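You operate a simulated robot arm through the tools that you are given. There is no shell and no other tool. Be economical: measure what you need, move in short steps, check, and stop when the job is done.

Carry out the task below with a simulated robot arm. There is one attempt and no reset: what you move stays moved.

JOB
Switch the drive off, then shift guide two to back and lock it.
Fine: free its thumb screw first; the other guides and the speed knob stay.

The check looks at the end state, three seconds after you hand in, the way a careful person would. Anything else that was tipped, shoved, dropped, spilled or broken makes it a failure.

ROBOT AND FRAMES
A 6-joint arm with a fingered hand, hanging from a carriage that runs on a gantry, over the field with the corners [-1.599, 1.855], [-2.278, 0.77], [-0.075, -0.61], [0.605, 0.474] (x, y) and turns from -374 to 314 degrees about z. Base frame: it is fixed where the carriage stands at the start and does not move with it; the origin is on the floor, on the carriage's upright axis, x ahead of it, y to its left, z up. Readings come in m, degrees, newtons and seconds.
With the tool pointing down near the work surface it reaches from about 0.1 to 0.38 m from the robot's upright axis, wherever it stands. Its first joint turns from -166.0 to 166.0 degrees. Places, roughly: knob marked drive [0.6, -0.2, 0.7]; knob marked speed [0.5, -0.3, 0.7]; orange discs marked guide one [0.7, 0.3, 0.9]; orange discs marked guide three [0.2, -0.6, 0.9]; orange discs marked guide two [0.4, -0.2, 0.9]; thumb screw by guide two [0.4, -0.1, 0.9]. Payload 4 kg.
The TCP is the grasp point between the finger pads, 0.03 m short of the fingertips. In the tool frame z runs along the fingers and y along their closing line. The gripper opens to 0.104 m. The gripper's body begins 0.035 m behind the TCP. The gripper is a hand of 5 fingers: y runs from the thumb to the fingers, the wrist lies at [-0.015, -0.113, -0.19] in the tool frame, and closing takes about 1.5 s.
Orientation is told as [roll, pitch, yaw] about the base's x, y, z axes, in that order, counted from this pose: with the fingers straight down and the wrist toward the robot, the tool's x, y and z point along [0, 1, 0], [1, 0, 0] and [0, 0, -1] of the base frame.

CONTROLS
- The arm moves only by the tool move_arm. Its argument "targets" is a list of rows, each a list of 3 entries, a list of its own where there are three numbers: the shift along the tool's x, y, z in m, then the turn, a rotation vector about the tool's x, y, z in degrees, then the gripper command, from -1 (fully open) to 1 (shut), values between in proportion. In form: [[[dx, dy, dz], [ax, ay, az], hand], ...]. A call has 1 to 8 rows; each row is the pose to reach, as a shift and turn from the pose commanded when the call began, along the tool's axes at that moment. Each row takes 0.2 s and may step no farther than 0.05 m and 8.6 degrees from the row before; otherwise, or with a gripper value out of range, the whole call is refused. Where a pose cannot be reached the arm comes as near as it can. A force on the tool above 40 N (or 10 N above the force at the start of the call, whichever is more), or a blocked arm, ends the call early, and 0.2 s more pass. Each finger travels about 0.045 m/s and halts on what it meets, pressing with about 32 N; the grip force reading is that of the motor and also rises with nothing between the fingers. The clock runs only during rows and for 0.2 s after the last one: add rows that repeat a pose to give the fingers time. It gives the time, the measured TCP pose, the force on the tool (base axes), the opening and the grip force at its end, in the units of the frame above (readings bear some noise), with the torque about the TCP (base axes, N m) and any sound that the robot's microphone picked up, and new pictures: "show" is both (left out), scene, wrist or none.
- Cameras (640 x 400 px; columns grow to the right, rows downward): "scene" is now at [0.2415, -0.0389, 1.7817]; the picture's right is [-0.57, -0.82, 0.00], its down [-0.77, 0.53, -0.36] and it looks along [0.30, -0.21, -0.93] (base axes); focal length 261 px, centre (320, 200). "wrist" rides on the gripper at [0.06, -0.083, -0.12] in the tool frame; the picture's right is [-0.79, 0.29, -0.54], its down [-0.56, -0.71, 0.44] and it looks along [-0.26, 0.65, 0.72] (tool axes); focal length 234 px, centre (320, 200). There is no depth. A picture from a camera that has moved, and an enlarged one, comes with that camera's place and axes in the base frame and with its lens. The place of the scene camera against the robot may be out by one fixed shift of up to 0.012 m in any direction.
- lift_body(by): slides the trunk up (or, below 0, down) by that many m; the arm and the scene camera ride with it, the base frame stays. It gives what a move gives, with no picture.
- roll_base(legs): drives the robot by 1 to 6 legs, each [ahead, left, turn to the left] in m, m and degrees, along the robot's own axes; the way and the turn of a leg run together, so that a leg with both is an arc; at most 1.5 m and 180 degrees a leg. The arm and the cameras ride along, it lands a little off, and it stops where it bumps. It keeps to its track: a leg is cut to what the track allows. It gives what a move gives, and a new picture of the scene camera.
- grasp_type(shape): the hand has 5 fingers and takes this shape, open, in about a second: jaw (thumb against the fingers, like two jaws); tri (thumb and two fingers); tip (a fingertip pinch); poke (one finger out to press); point (the index stretched); flat (the hand flat); cup (the hand cupped); fist (a fist). The gripper value then closes the fingers along that shape, each until it touches; the sizes above hold for jaw. It gives what a move gives, with no picture.
- pan_tilt(pan, tilt): turns the head with the scene camera to pan (to the left, within 155 degrees either way) and tilt (down, from -29 to 69), counted from straight ahead of the robot. It gives what a move gives, and a new picture of the scene camera.
- zoom(camera, box): a new picture of the part [left, top, right, bottom] of that camera's present view, enlarged. No time passes.
- sign_off(): hands the job in; it is judged then, once.

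Work in short steps. Places have to be worked out from the pictures, the camera data and where the tool is seen: move nearer, look again, correct. Check each grasp and each placing, and mend what went wrong. You have 120 turns and 260 pictures in all, those below and enlarged ones among them. Open the gripper and draw the arm clear of the work before you hand the job in, unless the task says otherwise; then end with one line.

The tools are called after "Call:" as a command line: name --argument value ..., lists and objects as JSON in quotes. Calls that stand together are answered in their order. move_arm: Moves the arm, as the interface text tells. Its arguments: {"type":"object","properties":{"targets":{"type":"array","items":{"type":"array"}},"show":{"type":"string","enum":["both","scene","wrist","none"]}},"required":["targets"]} The other tools are called the same way: lift_body (by) slides the trunk up or down; grasp_type (shape) gives the hand a shape; roll_base (legs) drives the base; pan_tilt (pan, tilt) turns the head that bears the scene camera; zoom (camera, box) takes an enlarged picture of a part of a camera's view; sign_off () hands the job in.

At the start:

```text
clock: 0.0
ee_pos: [0.5111, -0.2115, 1.1343]
tcp_rot: [0.0, 0.1, 0.0]
force: [0.3, -0.1, 0.3]
ft_torque: [0.0, 0.01, 0.01]
opening: 0.1037
grasp_force: 0.1
shape: jaw
trunk travel left (down, up): [-0.517, 0.081]
robot x, y, heading: [-0.0049, -0.0032, 0.1]
head pan, tilt: [-34.6, 68.8]
```

scene: 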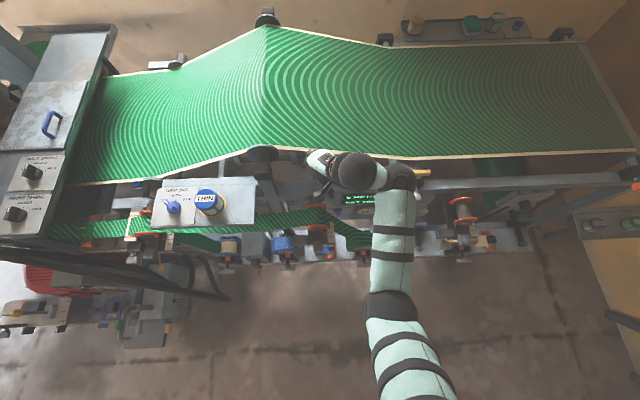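
wrist: 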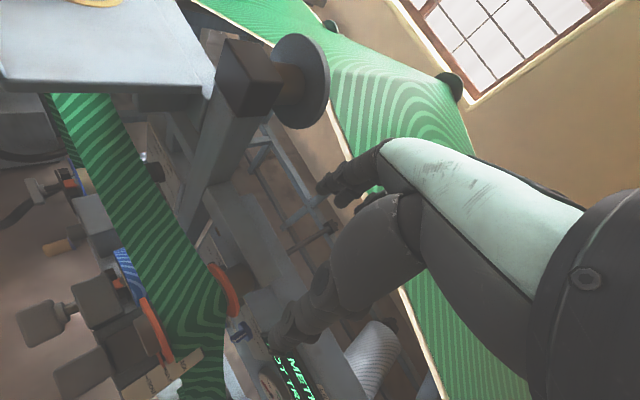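

The scene shows a belt machine with guides and knobs; I enlarge the areas with the knobs and guide discs to read them.

Call:
zoom --camera "scene" --box '[120, 160, 360, 280]'

Call:
zoom --camera "scene" --box '[0, 80, 160, 260]'

Call:
zoom --camera "scene" --box '[320, 150, 560, 280]'

```text
2.67 times, centred on (240, 220) of scene
camera zoom: at [0.2415, -0.0389, 1.7817], right [-0.57, -0.82, 0.0], down [-0.77, 0.53, -0.36], along [0.3, -0.21, -0.93], focal length 697 px, centre (533, 147)
```

zoom: 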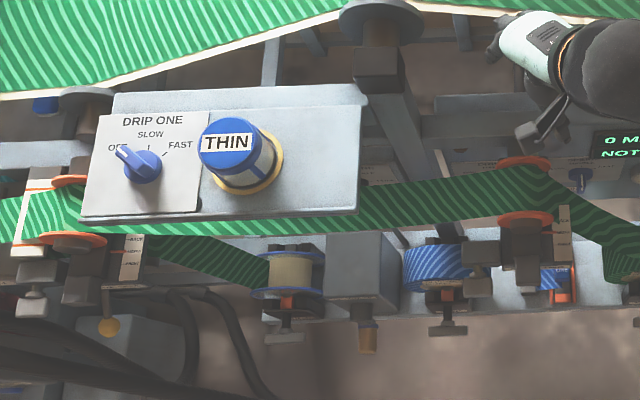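

```text
2.22 times, centred on (80, 170) of scene
camera zoom: at [0.2415, -0.0389, 1.7817], right [-0.57, -0.82, 0.0], down [-0.77, 0.53, -0.36], along [0.3, -0.21, -0.93], focal length 581 px, centre (853, 267)
```

zoom: 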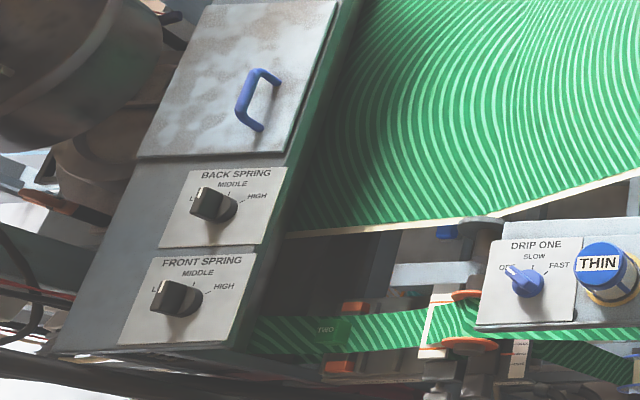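

```text
2.67 times, centred on (440, 215) of scene
camera zoom: at [0.2415, -0.0389, 1.7817], right [-0.57, -0.82, 0.0], down [-0.77, 0.53, -0.36], along [0.3, -0.21, -0.93], focal length 697 px, centre (0, 160)
```

zoom: 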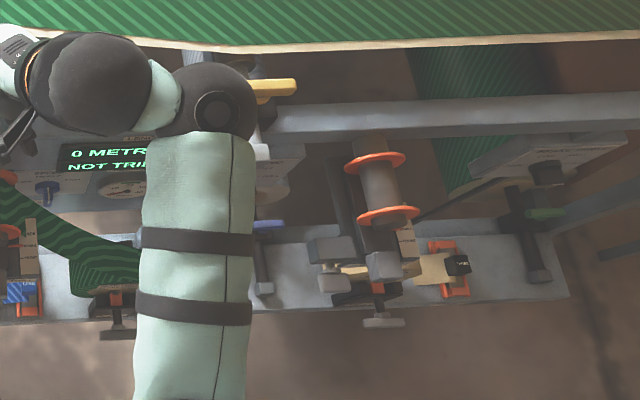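

The arm hides the drive and guide region. I raise the trunk, back the carriage away from the machine (direction about [-0.85, 0.53]), and look again.

Call:
lift_body --by 0.08

Call:
roll_base --legs '[[-0.34, 0.21, 0]]'

Call:
pan_tilt --pan -32 --tilt 50

```text
clock: 1.2
ee_pos: [0.5118, -0.2107, 1.2153]
tcp_rot: [0.1, 0.0, 0.1]
force: [0.0, -0.4, 0.4]
ft_torque: [-0.01, 0.01, -0.02]
opening: 0.1036
grasp_force: 0.1
shape: jaw
trunk travel left (down, up): [-0.597, 0.001]
robot x, y, heading: [-0.001, 0.0003, 0.2]
head pan, tilt: [-34.6, 68.8]
```

```text
clock: 3.7
ee_pos: [0.1698, -0.0058, 1.2156]
tcp_rot: [0.1, 0.1, 0.0]
force: [0.3, -0.8, 0.4]
ft_torque: [0.05, 0.0, 0.02]
opening: 0.1037
grasp_force: 0.0
shape: jaw
trunk travel left (down, up): [-0.597, 0.001]
robot x, y, heading: [-0.3406, 0.2006, -0.3]
head pan, tilt: [-34.6, 68.8]
camera scene: at [-0.0996, 0.1668, 1.8617], right [-0.57, -0.82, 0.0], down [-0.77, 0.53, -0.36], along [0.3, -0.21, -0.93], focal length 261 px, centre (320, 200)
```

scene: 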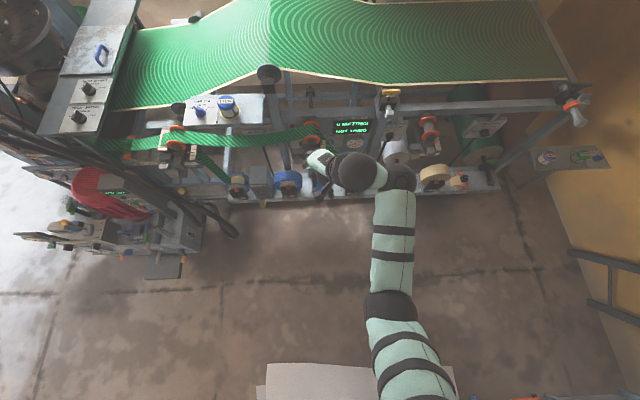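

```text
clock: 4.5
ee_pos: [0.1701, -0.0056, 1.2159]
tcp_rot: [0.0, -0.1, 0.1]
force: [0.3, -0.4, 1.3]
ft_torque: [0.03, -0.01, 0.02]
opening: 0.1036
grasp_force: 0.1
shape: jaw
trunk travel left (down, up): [-0.597, 0.001]
robot x, y, heading: [-0.3391, 0.206, -0.1]
head pan, tilt: [-32.0, 50.0]
camera scene: at [-0.0803, 0.1578, 1.8836], right [-0.53, -0.85, 0.0], down [-0.65, 0.41, -0.64], along [0.54, -0.34, -0.77], focal length 261 px, centre (320, 200)
```

scene: 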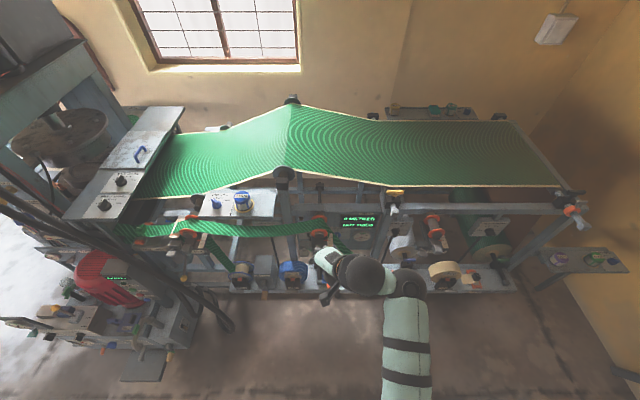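

Arm still blocks the view; I turn the carriage right so the arm swings aside at height and pan the head back.

Call:
roll_base --legs '[[0, 0, -70]]'

Call:
pan_tilt --pan 38 --tilt 50

```text
clock: 7.9
ee_pos: [-0.355, -0.348, 1.2151]
tcp_rot: [0.0, 0.0, -69.0]
force: [-0.7, 0.6, 0.1]
ft_torque: [0.02, 0.0, -0.01]
opening: 0.1036
grasp_force: 0.1
shape: jaw
trunk travel left (down, up): [-0.597, 0.001]
robot x, y, heading: [-0.3397, 0.2066, -69.1]
head pan, tilt: [-32.0, 50.0]
camera scene: at [-0.2884, -0.0637, 1.8836], right [-0.98, 0.19, 0.0], down [0.15, 0.75, -0.64], along [-0.12, -0.63, -0.77], focal length 261 px, centre (320, 200)
```

scene: 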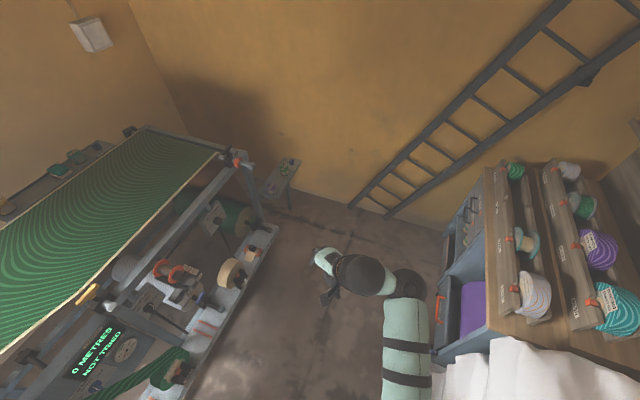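

```text
clock: 9.3
ee_pos: [-0.3552, -0.3468, 1.2163]
tcp_rot: [0.1, 0.0, -69.0]
force: [-0.4, -0.1, 0.2]
ft_torque: [-0.04, 0.0, -0.01]
opening: 0.1036
grasp_force: 0.0
shape: jaw
trunk travel left (down, up): [-0.597, 0.001]
robot x, y, heading: [-0.3424, 0.2043, -68.9]
head pan, tilt: [38.0, 50.0]
camera scene: at [-0.2078, -0.0278, 1.8836], right [-0.52, -0.86, 0.0], down [-0.66, 0.39, -0.64], along [0.55, -0.33, -0.77], focal length 261 px, centre (320, 200)
```

scene: 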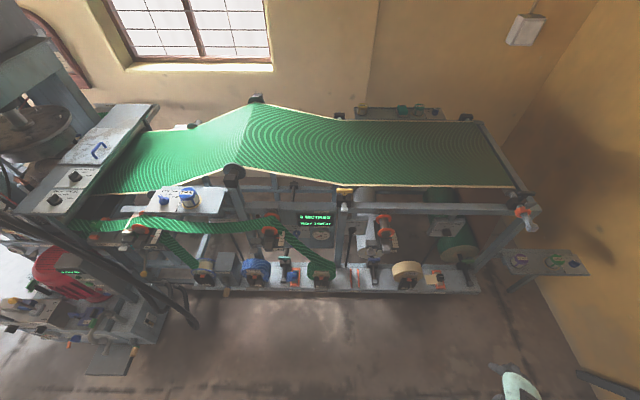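

Clear view now; enlarging the region of guide two, drive and speed panel.

Call:
zoom --camera "scene" --box '[230, 180, 390, 280]'

Call:
zoom --camera "scene" --box '[250, 200, 314, 240]'

Call:
zoom --camera "scene" --box '[290, 200, 354, 240]'

```text
4.00 times, centred on (310, 230) of scene
camera zoom: at [-0.2078, -0.0278, 1.8836], right [-0.52, -0.86, 0.0], down [-0.66, 0.39, -0.64], along [0.55, -0.33, -0.77], focal length 1046 px, centre (360, 80)
```

zoom: 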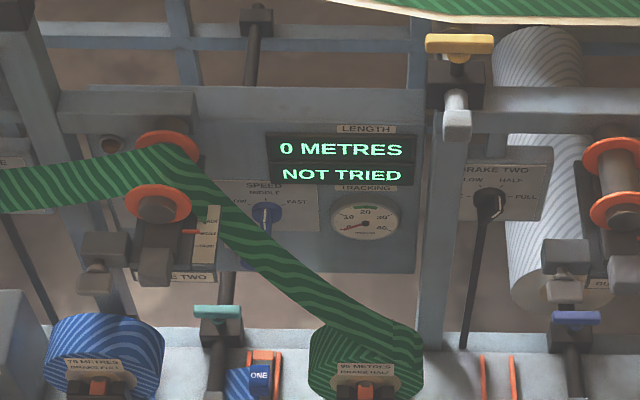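

```text
10.00 times, centred on (282, 220) of scene
camera zoom: at [-0.2078, -0.0278, 1.8836], right [-0.52, -0.86, 0.0], down [-0.66, 0.39, -0.64], along [0.55, -0.33, -0.77], focal length 2614 px, centre (700, 0)
```

zoom: 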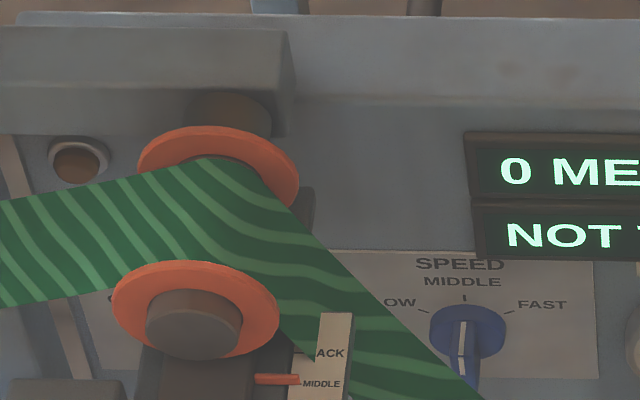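

```text
10.00 times, centred on (322, 220) of scene
camera zoom: at [-0.2078, -0.0278, 1.8836], right [-0.52, -0.86, 0.0], down [-0.66, 0.39, -0.64], along [0.55, -0.33, -0.77], focal length 2614 px, centre (300, 0)
```

zoom: 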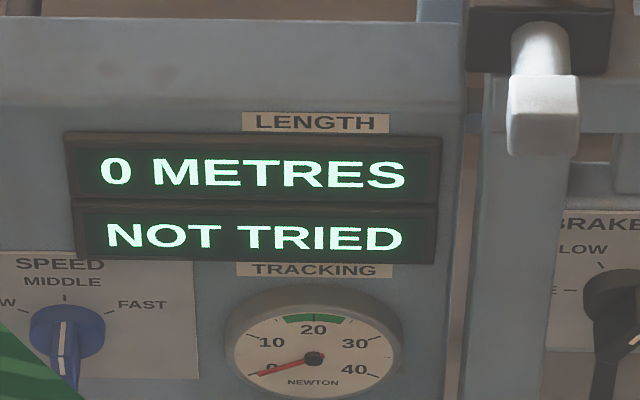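

Speed knob is on the front panel beneath the display, at right of guide two. The drive panel should be to its left behind the narrow belt; enlarge there.

Call:
zoom --camera "scene" --box '[180, 190, 276, 250]'

Call:
zoom --camera "scene" --box '[245, 220, 309, 260]'

Call:
zoom --camera "scene" --box '[350, 190, 446, 250]'

Call:
zoom --camera "scene" --box '[90, 200, 186, 260]'

```text
6.67 times, centred on (228, 220) of scene
camera zoom: at [-0.2078, -0.0278, 1.8836], right [-0.52, -0.86, 0.0], down [-0.66, 0.39, -0.64], along [0.55, -0.33, -0.77], focal length 1743 px, centre (933, 67)
```

zoom: 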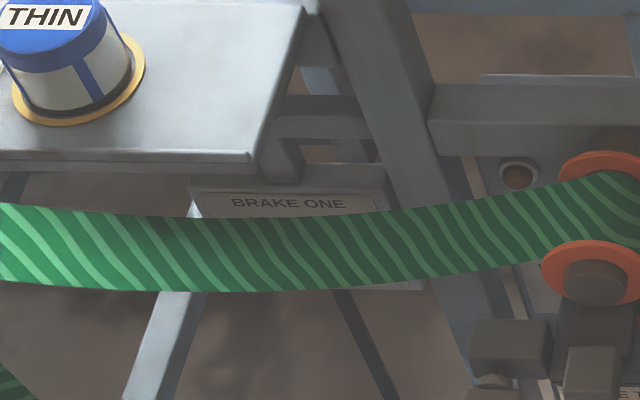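

```text
10.00 times, centred on (277, 240) of scene
camera zoom: at [-0.2078, -0.0278, 1.8836], right [-0.52, -0.86, 0.0], down [-0.66, 0.39, -0.64], along [0.55, -0.33, -0.77], focal length 2614 px, centre (750, -200)
```

zoom: 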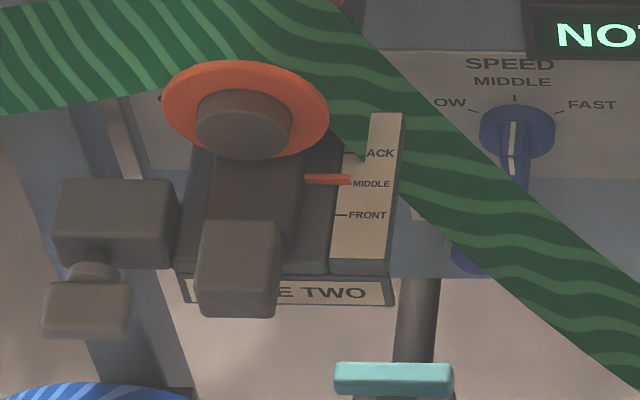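

```text
6.67 times, centred on (398, 220) of scene
camera zoom: at [-0.2078, -0.0278, 1.8836], right [-0.52, -0.86, 0.0], down [-0.66, 0.39, -0.64], along [0.55, -0.33, -0.77], focal length 1743 px, centre (-200, 67)
```

zoom: 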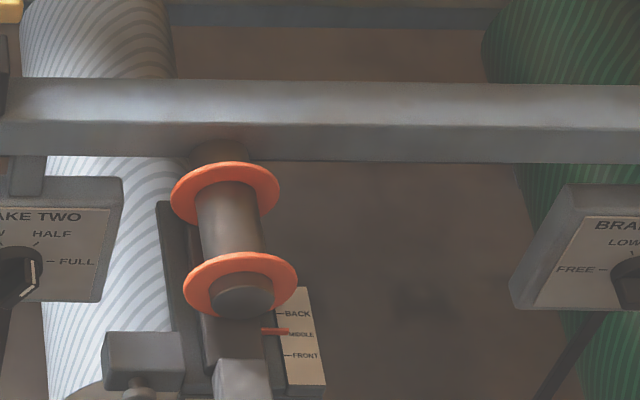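

```text
6.67 times, centred on (138, 230) of scene
camera zoom: at [-0.2078, -0.0278, 1.8836], right [-0.52, -0.86, 0.0], down [-0.66, 0.39, -0.64], along [0.55, -0.33, -0.77], focal length 1743 px, centre (1533, 0)
```

zoom: 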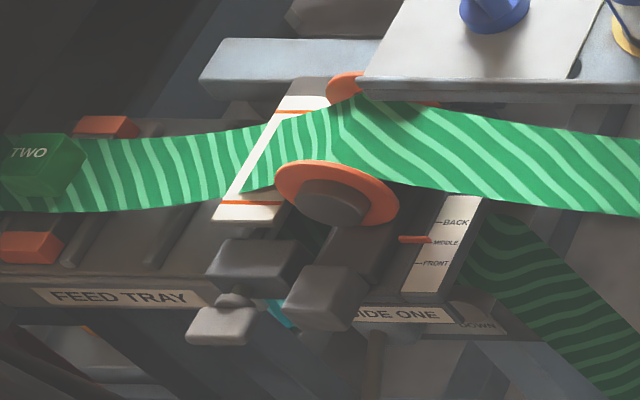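

Guide two's pointer is at MIDDLE; drive knob is hidden behind it. I lower the trunk (hand is over free floor) so the head camera looks from lower and nearer.

Call:
lift_body --by -0.45

Call:
pan_tilt --pan 38 --tilt 33

Call:
zoom --camera "scene" --box '[200, 160, 360, 260]'

```text
refused: -0.45 is not a number from -0.4 to 0.4
```

```text
clock: 10.1
ee_pos: [-0.355, -0.3488, 1.2155]
tcp_rot: [0.0, 0.0, -69.0]
force: [0.0, 0.0, 0.1]
ft_torque: [-0.02, 0.02, -0.02]
opening: 0.1034
grasp_force: 0.1
shape: jaw
trunk travel left (down, up): [-0.597, 0.001]
robot x, y, heading: [-0.3429, 0.2046, -69.0]
head pan, tilt: [38.0, 33.0]
camera scene: at [-0.1974, -0.034, 1.9084], right [-0.51, -0.86, 0.0], down [-0.47, 0.28, -0.84], along [0.72, -0.43, -0.55], focal length 261 px, centre (320, 200)
```

scene: 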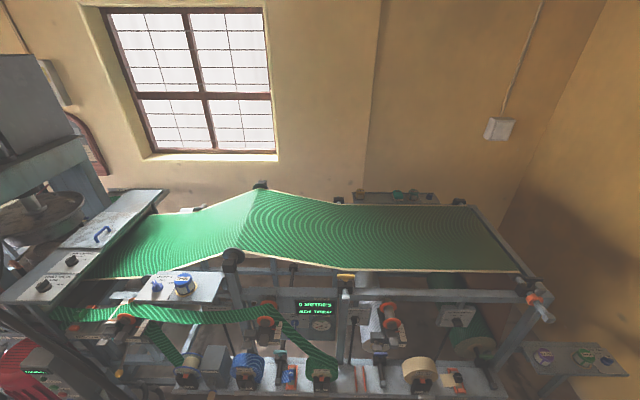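

```text
4.00 times, centred on (280, 210) of scene
camera zoom: at [-0.1974, -0.034, 1.9084], right [-0.51, -0.86, 0.0], down [-0.47, 0.28, -0.84], along [0.72, -0.43, -0.55], focal length 1046 px, centre (480, 160)
```

zoom: 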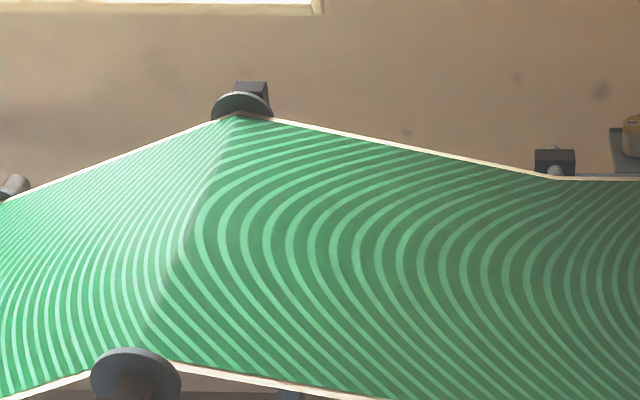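

Step limited to 0.4; lower by 0.4.

Call:
lift_body --by -0.4

Call:
pan_tilt --pan 32 --tilt 36

```text
clock: 13.9
ee_pos: [-0.3538, -0.348, 0.8156]
tcp_rot: [0.0, -0.1, -69.0]
force: [0.2, -0.1, -0.8]
ft_torque: [-0.02, -0.02, -0.02]
opening: 0.1036
grasp_force: 0.1
shape: jaw
trunk travel left (down, up): [-0.197, 0.401]
robot x, y, heading: [-0.34, 0.2054, -69.1]
head pan, tilt: [38.0, 33.0]
```

```text
clock: 14.6
ee_pos: [-0.3547, -0.3484, 0.8149]
tcp_rot: [0.0, 0.1, -69.0]
force: [0.2, -0.2, -0.7]
ft_torque: [-0.01, 0.01, -0.04]
opening: 0.1032
grasp_force: 0.1
shape: jaw
trunk travel left (down, up): [-0.197, 0.401]
robot x, y, heading: [-0.3394, 0.2028, -68.9]
head pan, tilt: [32.0, 36.0]
camera scene: at [-0.2038, -0.0407, 1.5039], right [-0.6, -0.8, 0.0], down [-0.47, 0.35, -0.81], along [0.65, -0.49, -0.59], focal length 261 px, centre (320, 200)
```

scene: 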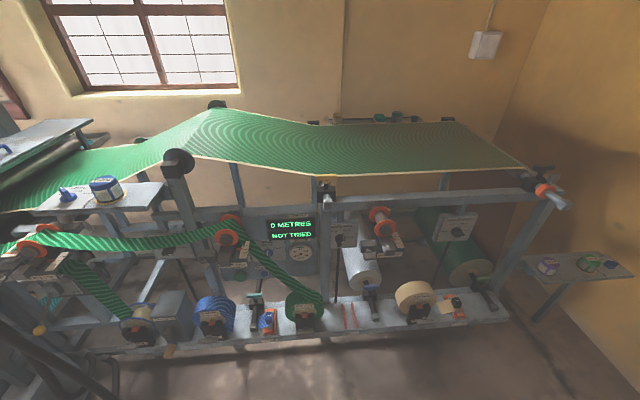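

Call:
zoom --camera "scene" --box '[190, 200, 318, 280]'

Call:
zoom --camera "scene" --box '[220, 230, 276, 265]'

```text
5.00 times, centred on (254, 240) of scene
camera zoom: at [-0.2038, -0.0407, 1.5039], right [-0.6, -0.8, 0.0], down [-0.47, 0.35, -0.81], along [0.65, -0.49, -0.59], focal length 1307 px, centre (650, 0)
```

zoom: 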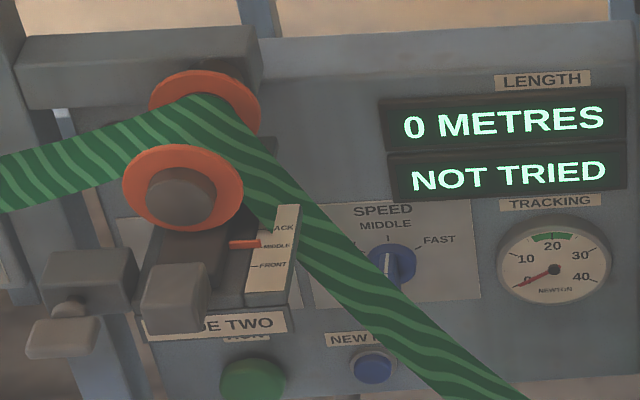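

```text
11.43 times, centred on (248, 248) of scene
camera zoom: at [-0.2038, -0.0407, 1.5039], right [-0.6, -0.8, 0.0], down [-0.47, 0.35, -0.81], along [0.65, -0.49, -0.59], focal length 2988 px, centre (1143, -343)
```

zoom: 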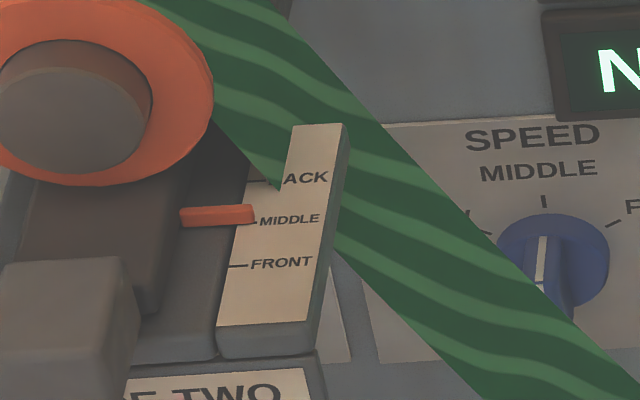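

A RUN button and another lie on the panel below; the drive knob sits behind the guide. I shift the carriage along the machine to the left and lower to look past the guide.

Call:
roll_base --legs '[[-0.23, 0.3, 0]]'

Call:
lift_body --by -0.18

Call:
pan_tilt --pan 25 --tilt 36

Call:
zoom --camera "scene" --box '[240, 120, 400, 220]'

```text
clock: 17.0
ee_pos: [-0.1544, -0.0242, 0.8163]
tcp_rot: [0.0, 0.0, -69.1]
force: [-0.4, 0.1, -1.0]
ft_torque: [0.0, 0.01, 0.03]
opening: 0.1034
grasp_force: 0.0
shape: jaw
trunk travel left (down, up): [-0.197, 0.401]
robot x, y, heading: [-0.142, 0.5277, -69.3]
head pan, tilt: [32.0, 36.0]
camera scene: at [-0.003, 0.283, 1.5038], right [-0.6, -0.8, 0.0], down [-0.47, 0.35, -0.81], along [0.65, -0.49, -0.59], focal length 261 px, centre (320, 200)
```

scene: 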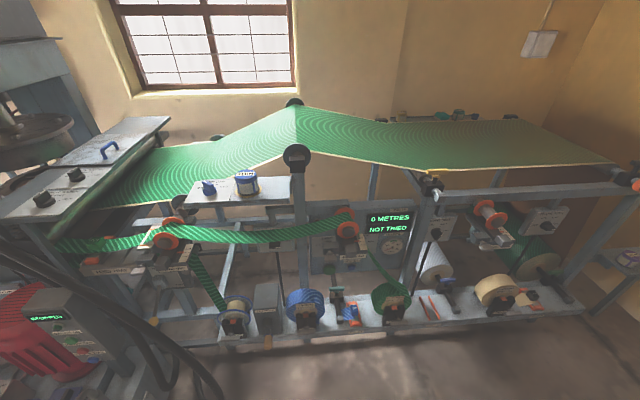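

```text
clock: 19.0
ee_pos: [-0.1551, -0.0233, 0.6351]
tcp_rot: [0.1, -0.1, -69.1]
force: [0.1, 0.2, 0.4]
ft_torque: [0.01, 0.02, 0.03]
opening: 0.1036
grasp_force: 0.2
shape: jaw
trunk travel left (down, up): [-0.017, 0.581]
robot x, y, heading: [-0.1419, 0.5283, -69.1]
head pan, tilt: [32.0, 36.0]
```

```text
clock: 19.7
ee_pos: [-0.1533, -0.0238, 0.6357]
tcp_rot: [0.0, 0.0, -69.1]
force: [0.4, 0.4, 0.1]
ft_torque: [0.0, -0.04, 0.01]
opening: 0.1034
grasp_force: 0.1
shape: jaw
trunk travel left (down, up): [-0.017, 0.581]
robot x, y, heading: [-0.1403, 0.531, -69.4]
head pan, tilt: [25.0, 36.0]
camera scene: at [-0.01, 0.2748, 1.3238], right [-0.7, -0.72, 0.0], down [-0.42, 0.41, -0.81], along [0.58, -0.56, -0.59], focal length 261 px, centre (320, 200)
```

scene: 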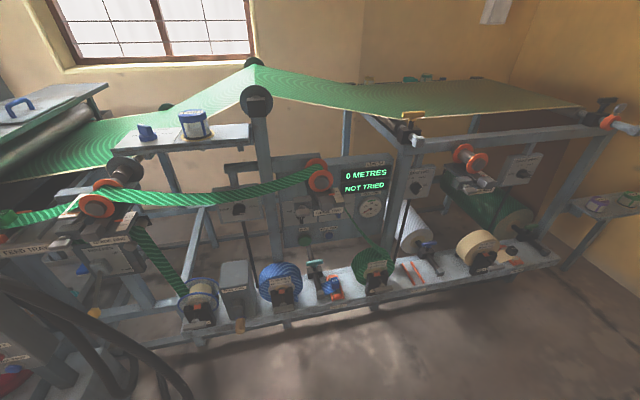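

```text
4.00 times, centred on (320, 170) of scene
camera zoom: at [-0.01, 0.2748, 1.3238], right [-0.7, -0.72, 0.0], down [-0.42, 0.41, -0.81], along [0.58, -0.56, -0.59], focal length 1046 px, centre (320, 320)
```

zoom: 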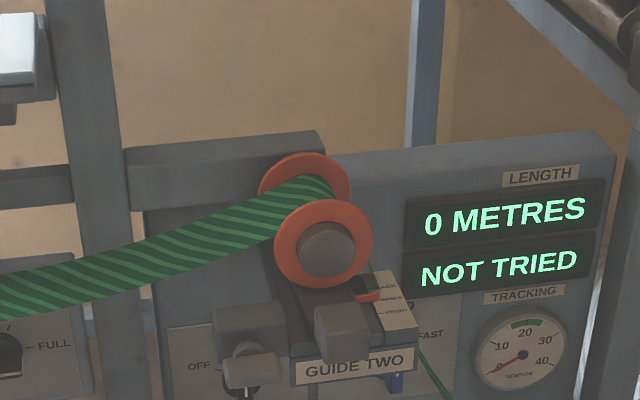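

Call:
zoom --camera "scene" --box '[270, 165, 366, 225]'

Call:
zoom --camera "scene" --box '[270, 190, 350, 250]'

```text
6.67 times, centred on (318, 195) of scene
camera zoom: at [-0.01, 0.2748, 1.3238], right [-0.7, -0.72, 0.0], down [-0.42, 0.41, -0.81], along [0.58, -0.56, -0.59], focal length 1743 px, centre (333, 233)
```

zoom: 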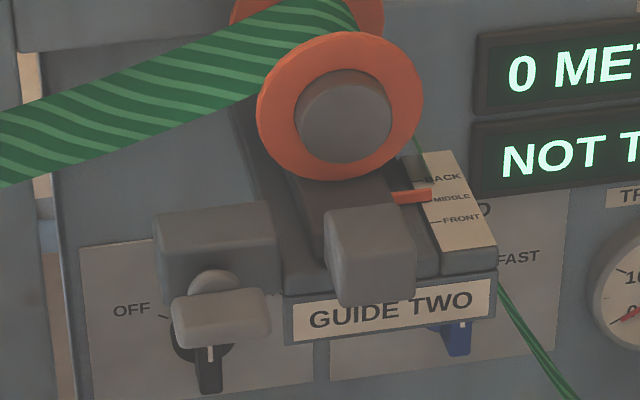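

```text
6.67 times, centred on (310, 220) of scene
camera zoom: at [-0.01, 0.2748, 1.3238], right [-0.7, -0.72, 0.0], down [-0.42, 0.41, -0.81], along [0.58, -0.56, -0.59], focal length 1743 px, centre (387, 67)
```

zoom: 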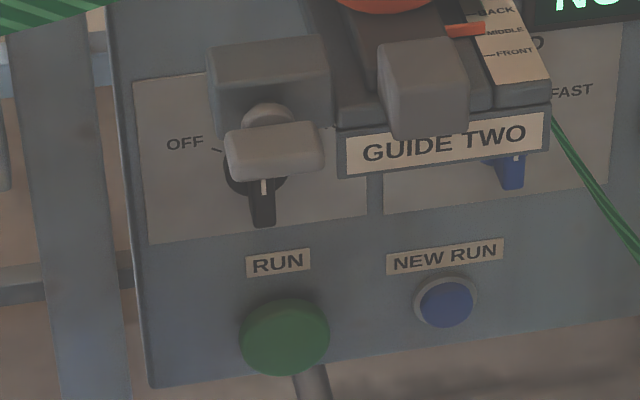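

Drive knob (black) found at about [0.567, -0.192, 0.718] below the thumb screw ([0.401, -0.067, 0.897]), OFF to its left. I turn the carriage to face the machine, staying back, and look from here.

Call:
roll_base --legs '[[0, 0, 37]]'

Call:
pan_tilt --pan -12 --tilt 45

Call:
move_arm --targets '[[[0, 0, 0], [0, 0, 0], -1]]' --show "wrist"

```text
clock: 21.9
ee_pos: [0.1846, 0.0816, 0.6352]
tcp_rot: [0.0, 0.0, -31.7]
force: [1.0, 0.0, 1.4]
ft_torque: [0.0, 0.0, 0.02]
opening: 0.1037
grasp_force: 0.1
shape: jaw
trunk travel left (down, up): [-0.017, 0.581]
robot x, y, heading: [-0.1424, 0.529, -31.8]
head pan, tilt: [25.0, 36.0]
camera scene: at [0.113, 0.4074, 1.3239], right [-0.12, -0.99, 0.0], down [-0.58, 0.07, -0.81], along [0.8, -0.09, -0.59], focal length 261 px, centre (320, 200)
```

scene: 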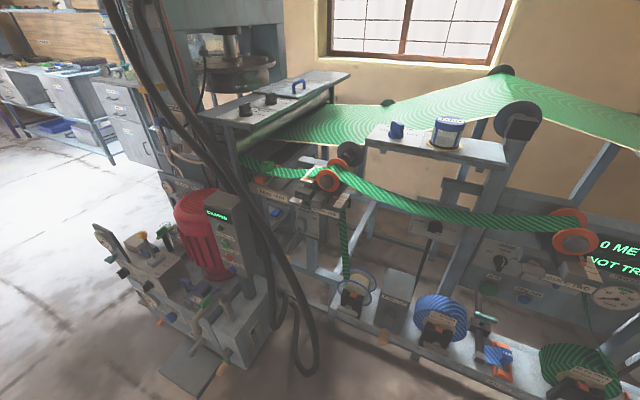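

```text
clock: 22.9
ee_pos: [0.1845, 0.0802, 0.6352]
tcp_rot: [0.0, 0.0, -31.7]
force: [-0.8, 0.3, -0.4]
ft_torque: [0.0, 0.0, 0.02]
opening: 0.1037
grasp_force: 0.1
shape: jaw
trunk travel left (down, up): [-0.017, 0.581]
robot x, y, heading: [-0.1377, 0.5271, -31.6]
head pan, tilt: [-12.0, 45.0]
camera scene: at [0.0849, 0.3614, 1.3106], right [-0.69, -0.72, 0.0], down [-0.51, 0.49, -0.71], along [0.51, -0.49, -0.71], focal length 261 px, centre (320, 200)
```

scene: 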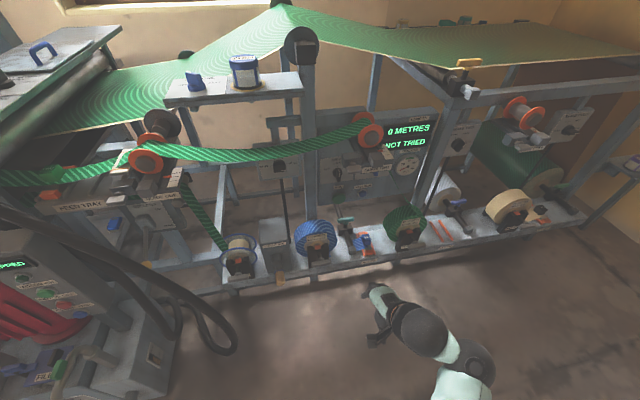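

```text
clock: 23.3
ee_pos: [0.1845, 0.0819, 0.6358]
tcp_rot: [0.0, 0.0, -31.6]
force: [0.1, 0.3, 0.3]
ft_torque: [0.0, 0.01, 0.02]
opening: 0.1036
grasp_force: 0.1
shape: jaw
trunk travel left (down, up): [-0.017, 0.581]
robot x, y, heading: [-0.1396, 0.5299, -31.7]
head pan, tilt: [-12.0, 45.0]
camera wrist: at [0.145, 0.1754, 0.7558], right [-0.17, -0.82, 0.54], down [-0.89, -0.1, -0.44], along [0.42, -0.56, -0.72], focal length 234 px, centre (320, 200)
```

wrist: 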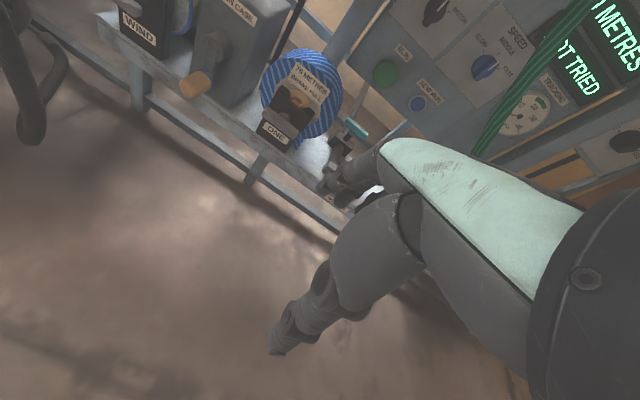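

The wrist camera sees the control panel; enlarge it to read the drive knob.

Call:
zoom --camera "wrist" --box '[370, 0, 546, 110]'

Call:
zoom --camera "scene" --box '[300, 110, 420, 200]'

```text
3.64 times, centred on (458, 55) of wrist
camera zoom: at [0.145, 0.1754, 0.7558], right [-0.17, -0.82, 0.54], down [-0.89, -0.1, -0.44], along [0.42, -0.56, -0.72], focal length 852 px, centre (-182, 727)
```

zoom: 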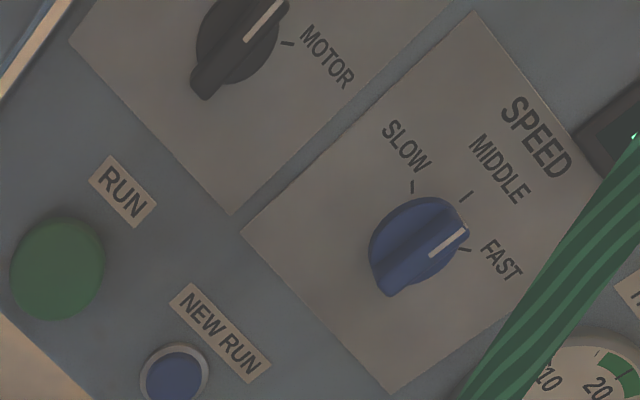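

```text
4.44 times, centred on (360, 155) of scene
camera zoom: at [0.0849, 0.3614, 1.3106], right [-0.69, -0.72, 0.0], down [-0.51, 0.49, -0.71], along [0.51, -0.49, -0.71], focal length 1162 px, centre (142, 400)
```

zoom: 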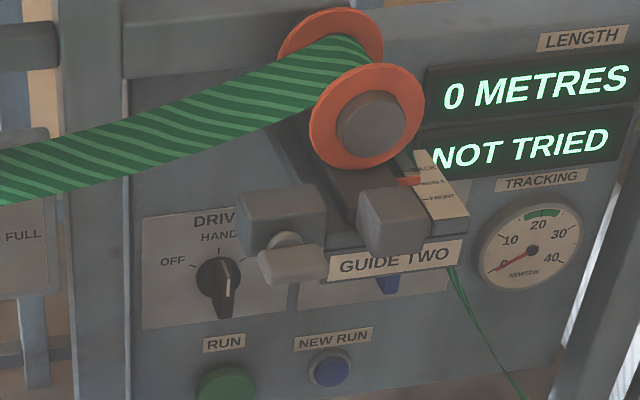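

Drive points at HAND, OFF is up-left, MOTOR right. I raise slightly and turn the hand so the fingers point horizontally at the machine with the wrist on the left (120° in two calls).

Call:
lift_body --by 0.1

Call:
move_arm --targets '[[[0, 0, 0], [-4.33, 4.33, 4.33], -1], [[0, 0, 0], [-8.66, 8.66, 8.66], -1], [[0, 0, 0], [-12.99, 12.99, 12.99], -1], [[0, 0, 0], [-17.32, 17.32, 17.32], -1], [[0, 0, 0], [-21.65, 21.65, 21.65], -1], [[0, 0, 0], [-25.98, 25.98, 25.98], -1], [[0, 0, 0], [-30.31, 30.31, 30.31], -1], [[0, 0, 0], [-34.64, 34.64, 34.64], -1]]' --show "none"

Call:
move_arm --targets '[[[0, 0, 0], [-4.33, 4.33, 4.33], -1], [[0, 0, 0], [-8.66, 8.66, 8.66], -1], [[0, 0, 0], [-12.99, 12.99, 12.99], -1], [[0, 0, 0], [-17.32, 17.32, 17.32], -1], [[0, 0, 0], [-21.65, 21.65, 21.65], -1], [[0, 0, 0], [-25.98, 25.98, 25.98], -1], [[0, 0, 0], [-30.31, 30.31, 30.31], -1], [[0, 0, 0], [-34.64, 34.64, 34.64], -1]]'

```text
clock: 24.6
ee_pos: [0.1847, 0.0808, 0.7352]
tcp_rot: [0.0, 0.0, -31.6]
force: [0.0, 0.3, -0.6]
ft_torque: [0.02, -0.02, 0.0]
opening: 0.1037
grasp_force: 0.1
shape: jaw
trunk travel left (down, up): [-0.117, 0.481]
robot x, y, heading: [-0.1348, 0.5269, -31.5]
head pan, tilt: [-12.0, 45.0]
```

```text
clock: 26.4
ee_pos: [0.1836, 0.0824, 0.7358]
tcp_rot: [45.1, -19.6, -76.8]
force: [0.4, 0.6, 0.1]
ft_torque: [0.0, -0.01, 0.0]
opening: 0.104
grasp_force: 0.0
shape: jaw
trunk travel left (down, up): [-0.117, 0.481]
robot x, y, heading: [-0.1405, 0.5295, -31.5]
head pan, tilt: [-12.0, 45.0]
```

```text
clock: 28.2
ee_pos: [0.1849, 0.0799, 0.7347]
tcp_rot: [90.1, 0.0, -121.9]
force: [0.0, 0.5, 0.5]
ft_torque: [0.03, 0.01, 0.03]
opening: 0.1038
grasp_force: 0.1
shape: jaw
trunk travel left (down, up): [-0.117, 0.481]
robot x, y, heading: [-0.1427, 0.5313, -31.8]
head pan, tilt: [-12.0, 45.0]
camera scene: at [0.0852, 0.3614, 1.4106], right [-0.69, -0.72, 0.0], down [-0.51, 0.49, -0.71], along [0.51, -0.49, -0.71], focal length 261 px, centre (320, 200)
camera wrist: at [0.1264, 0.2136, 0.7965], right [-0.61, 0.04, -0.79], down [0.74, 0.37, -0.56], along [0.27, -0.93, -0.26], focal length 234 px, centre (320, 200)
```

scene: 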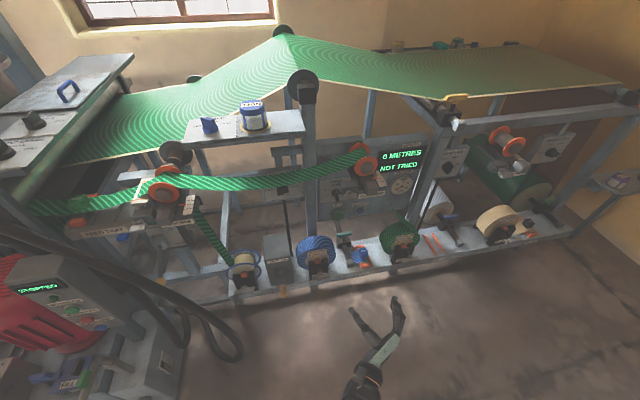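
wrist: 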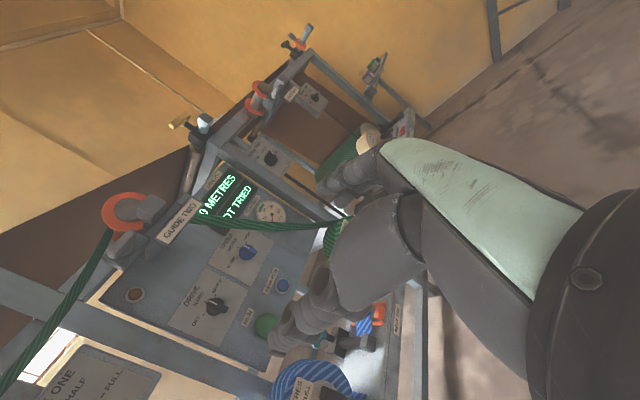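

Orientation is right (fingers toward machine, wrist left). Enlarge the panel in the wrist view.

Call:
zoom --camera "wrist" --box '[90, 170, 298, 350]'

Call:
zoom --camera "scene" --box '[310, 280, 430, 400]'

```text
2.22 times, centred on (194, 260) of wrist
camera zoom: at [0.1264, 0.2136, 0.7965], right [-0.61, 0.04, -0.79], down [0.74, 0.37, -0.56], along [0.27, -0.93, -0.26], focal length 520 px, centre (600, 67)
```

zoom: 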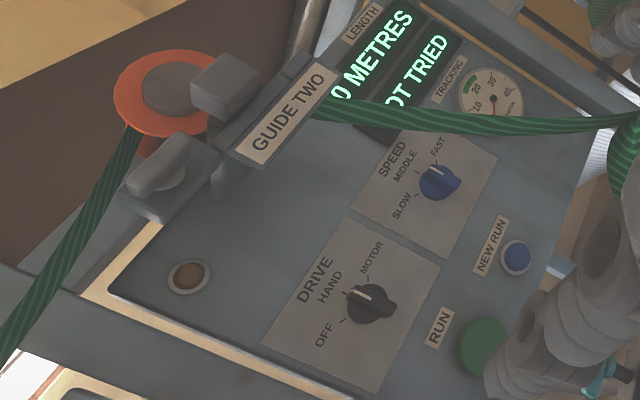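

```text
3.33 times, centred on (370, 340) of scene
camera zoom: at [0.0852, 0.3614, 1.4106], right [-0.69, -0.72, 0.0], down [-0.51, 0.49, -0.71], along [0.51, -0.49, -0.71], focal length 871 px, centre (153, -267)
```

zoom: 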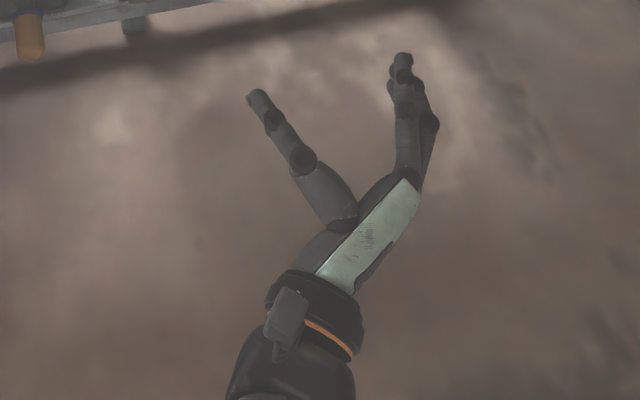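

Panel is well visible. I estimate the drive knob at u≈0.59 (toward machine), t≈0.14, z≈0.71; hand at u 0.115, t 0.166, z 0.735. Drive the carriage 0.30 m forward with a small right shift and look.

Call:
roll_base --legs '[[0.3, -0.02, 0]]'

Call:
move_arm --targets '[[[-0.02, 0, 0], [0, 0, 0], -1]]' --show "wrist"

```text
clock: 30.2
ee_pos: [0.4279, -0.09, 0.7357]
tcp_rot: [89.9, -0.1, -121.3]
force: [0.2, -0.4, 0.5]
ft_torque: [-0.01, 0.01, 0.01]
opening: 0.1038
grasp_force: 0.1
shape: jaw
trunk travel left (down, up): [-0.117, 0.481]
robot x, y, heading: [0.1001, 0.356, -31.2]
head pan, tilt: [-12.0, 45.0]
camera scene: at [0.3273, 0.1905, 1.4107], right [-0.69, -0.73, 0.0], down [-0.51, 0.49, -0.71], along [0.51, -0.49, -0.71], focal length 261 px, centre (320, 200)
```

scene: 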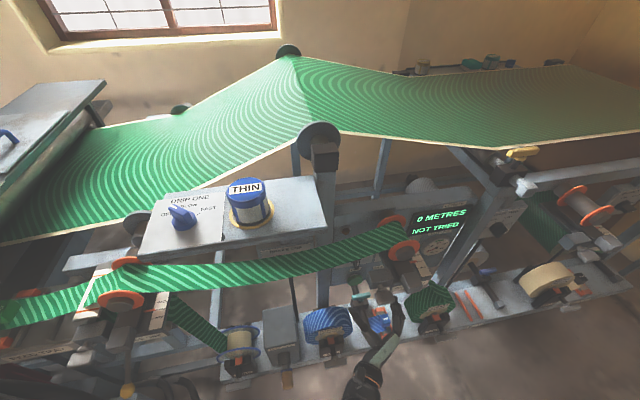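

```text
clock: 30.6
ee_pos: [0.4297, -0.0913, 0.7149]
tcp_rot: [90.0, 0.0, -121.5]
force: [-0.2, 0.2, 0.4]
ft_torque: [0.01, -0.05, -0.01]
opening: 0.1036
grasp_force: 0.1
shape: jaw
trunk travel left (down, up): [-0.117, 0.481]
robot x, y, heading: [0.0999, 0.355, -31.3]
head pan, tilt: [-12.0, 45.0]
camera wrist: at [0.37, 0.0425, 0.7759], right [-0.61, 0.04, -0.79], down [0.74, 0.37, -0.56], along [0.27, -0.93, -0.26], focal length 234 px, centre (320, 200)
```

wrist: 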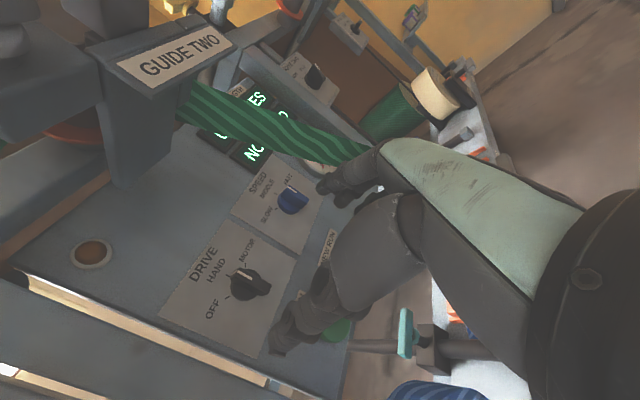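

Fingers are roughly aligned with the knob. Advance another 0.08 m and look.

Call:
roll_base --legs '[[0.08, 0, 0]]'

Call:
move_arm --targets '[[[0, 0, 0], [0, 0, 0], -1]]' --show "wrist"

Call:
zoom --camera "wrist" --box '[140, 180, 396, 380]'

```text
clock: 31.7
ee_pos: [0.4958, -0.1297, 0.7151]
tcp_rot: [90.1, 0.0, -121.4]
force: [-0.1, 0.2, 1.1]
ft_torque: [0.0, -0.02, 0.02]
opening: 0.1038
grasp_force: 0.0
shape: jaw
trunk travel left (down, up): [-0.117, 0.481]
robot x, y, heading: [0.1674, 0.3179, -31.5]
head pan, tilt: [-12.0, 45.0]
camera scene: at [0.3925, 0.151, 1.4107], right [-0.69, -0.73, 0.0], down [-0.51, 0.49, -0.71], along [0.51, -0.49, -0.71], focal length 261 px, centre (320, 200)
```

scene: 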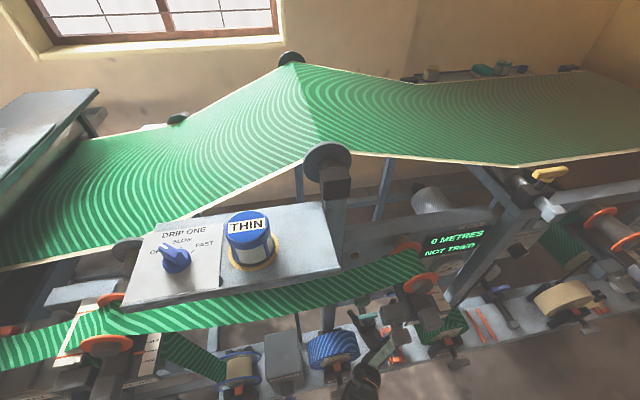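

```text
clock: 32.1
ee_pos: [0.4939, -0.1306, 0.7147]
tcp_rot: [90.0, 0.0, -121.3]
force: [0.4, 0.0, -0.4]
ft_torque: [0.02, -0.01, 0.02]
opening: 0.1039
grasp_force: 0.1
shape: jaw
trunk travel left (down, up): [-0.117, 0.481]
robot x, y, heading: [0.1653, 0.3179, -31.1]
head pan, tilt: [-12.0, 45.0]
camera wrist: at [0.4352, 0.0031, 0.776], right [-0.61, 0.04, -0.79], down [0.74, 0.38, -0.56], along [0.28, -0.93, -0.26], focal length 234 px, centre (320, 200)
```

wrist: 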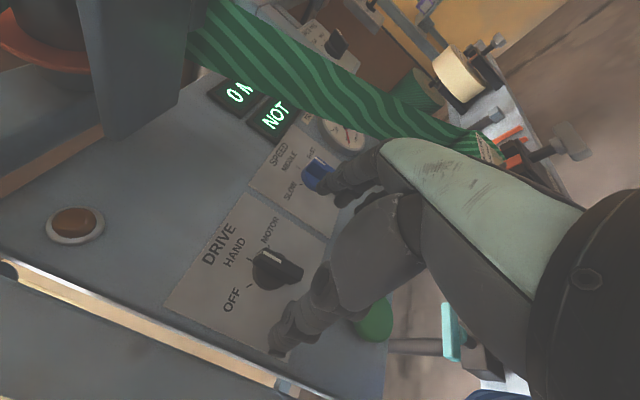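

```text
2.00 times, centred on (268, 280) of wrist
camera zoom: at [0.4352, 0.0031, 0.776], right [-0.61, 0.04, -0.79], down [0.74, 0.38, -0.56], along [0.28, -0.93, -0.26], focal length 468 px, centre (424, 40)
```

zoom: 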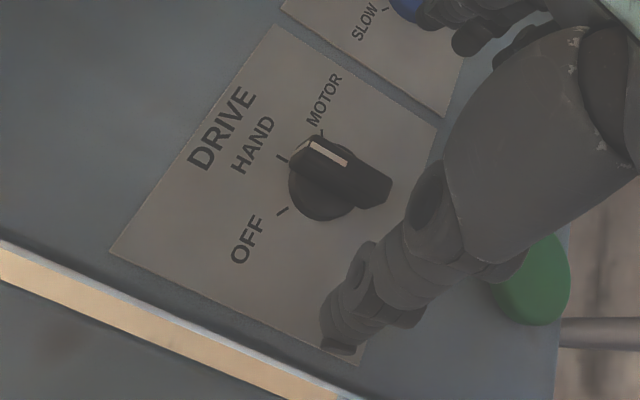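

Knob now estimated at u≈0.565, t≈0.147, z≈0.718, i.e. about 0.075 ahead of the TCP. Move 0.05 ahead with the arm and look.

Call:
move_arm --targets '[[[0.002, -0.002, 0.02], [0, 0, 0], -1], [[0.003, -0.003, 0.035], [0, 0, 0], -1], [[0.004, -0.003, 0.05], [0, 0, 0], -1]]' --show "wrist"

Call:
zoom --camera "wrist" --box '[180, 180, 436, 380]'

Call:
zoom --camera "scene" --box '[310, 260, 470, 400]'

```text
clock: 32.9
ee_pos: [0.5396, -0.1542, 0.7191]
tcp_rot: [90.1, 0.0, -121.4]
force: [0.1, -0.3, 0.0]
ft_torque: [-0.02, 0.02, -0.02]
opening: 0.1038
grasp_force: 0.0
shape: jaw
trunk travel left (down, up): [-0.117, 0.481]
robot x, y, heading: [0.1657, 0.3184, -31.4]
head pan, tilt: [-12.0, 45.0]
camera wrist: at [0.4798, -0.0198, 0.78], right [-0.61, 0.04, -0.79], down [0.74, 0.38, -0.56], along [0.28, -0.93, -0.26], focal length 234 px, centre (320, 200)
```

wrist: 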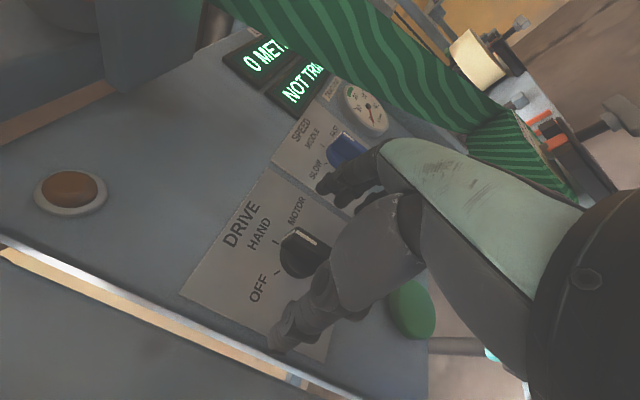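

```text
2.00 times, centred on (308, 280) of wrist
camera zoom: at [0.4798, -0.0198, 0.78], right [-0.61, 0.04, -0.79], down [0.74, 0.38, -0.56], along [0.28, -0.93, -0.26], focal length 468 px, centre (344, 40)
```

zoom: 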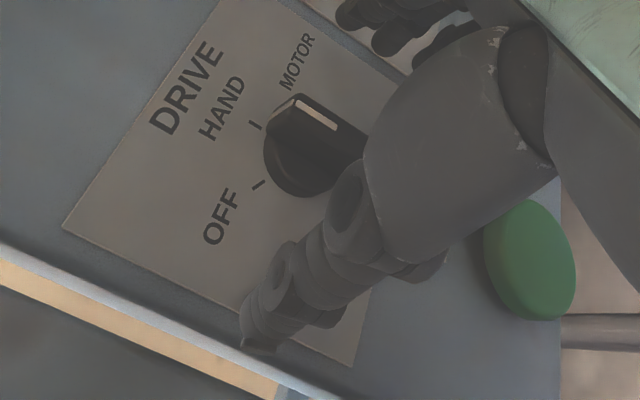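

```text
2.86 times, centred on (390, 330) of scene
camera zoom: at [0.3924, 0.151, 1.4107], right [-0.69, -0.73, 0.0], down [-0.51, 0.49, -0.71], along [0.51, -0.49, -0.71], focal length 747 px, centre (120, -171)
```

zoom: 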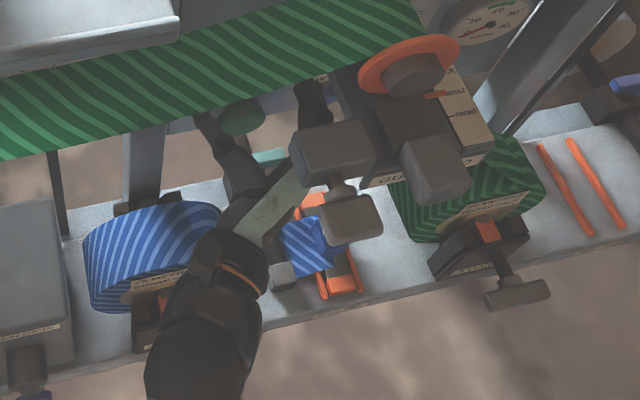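

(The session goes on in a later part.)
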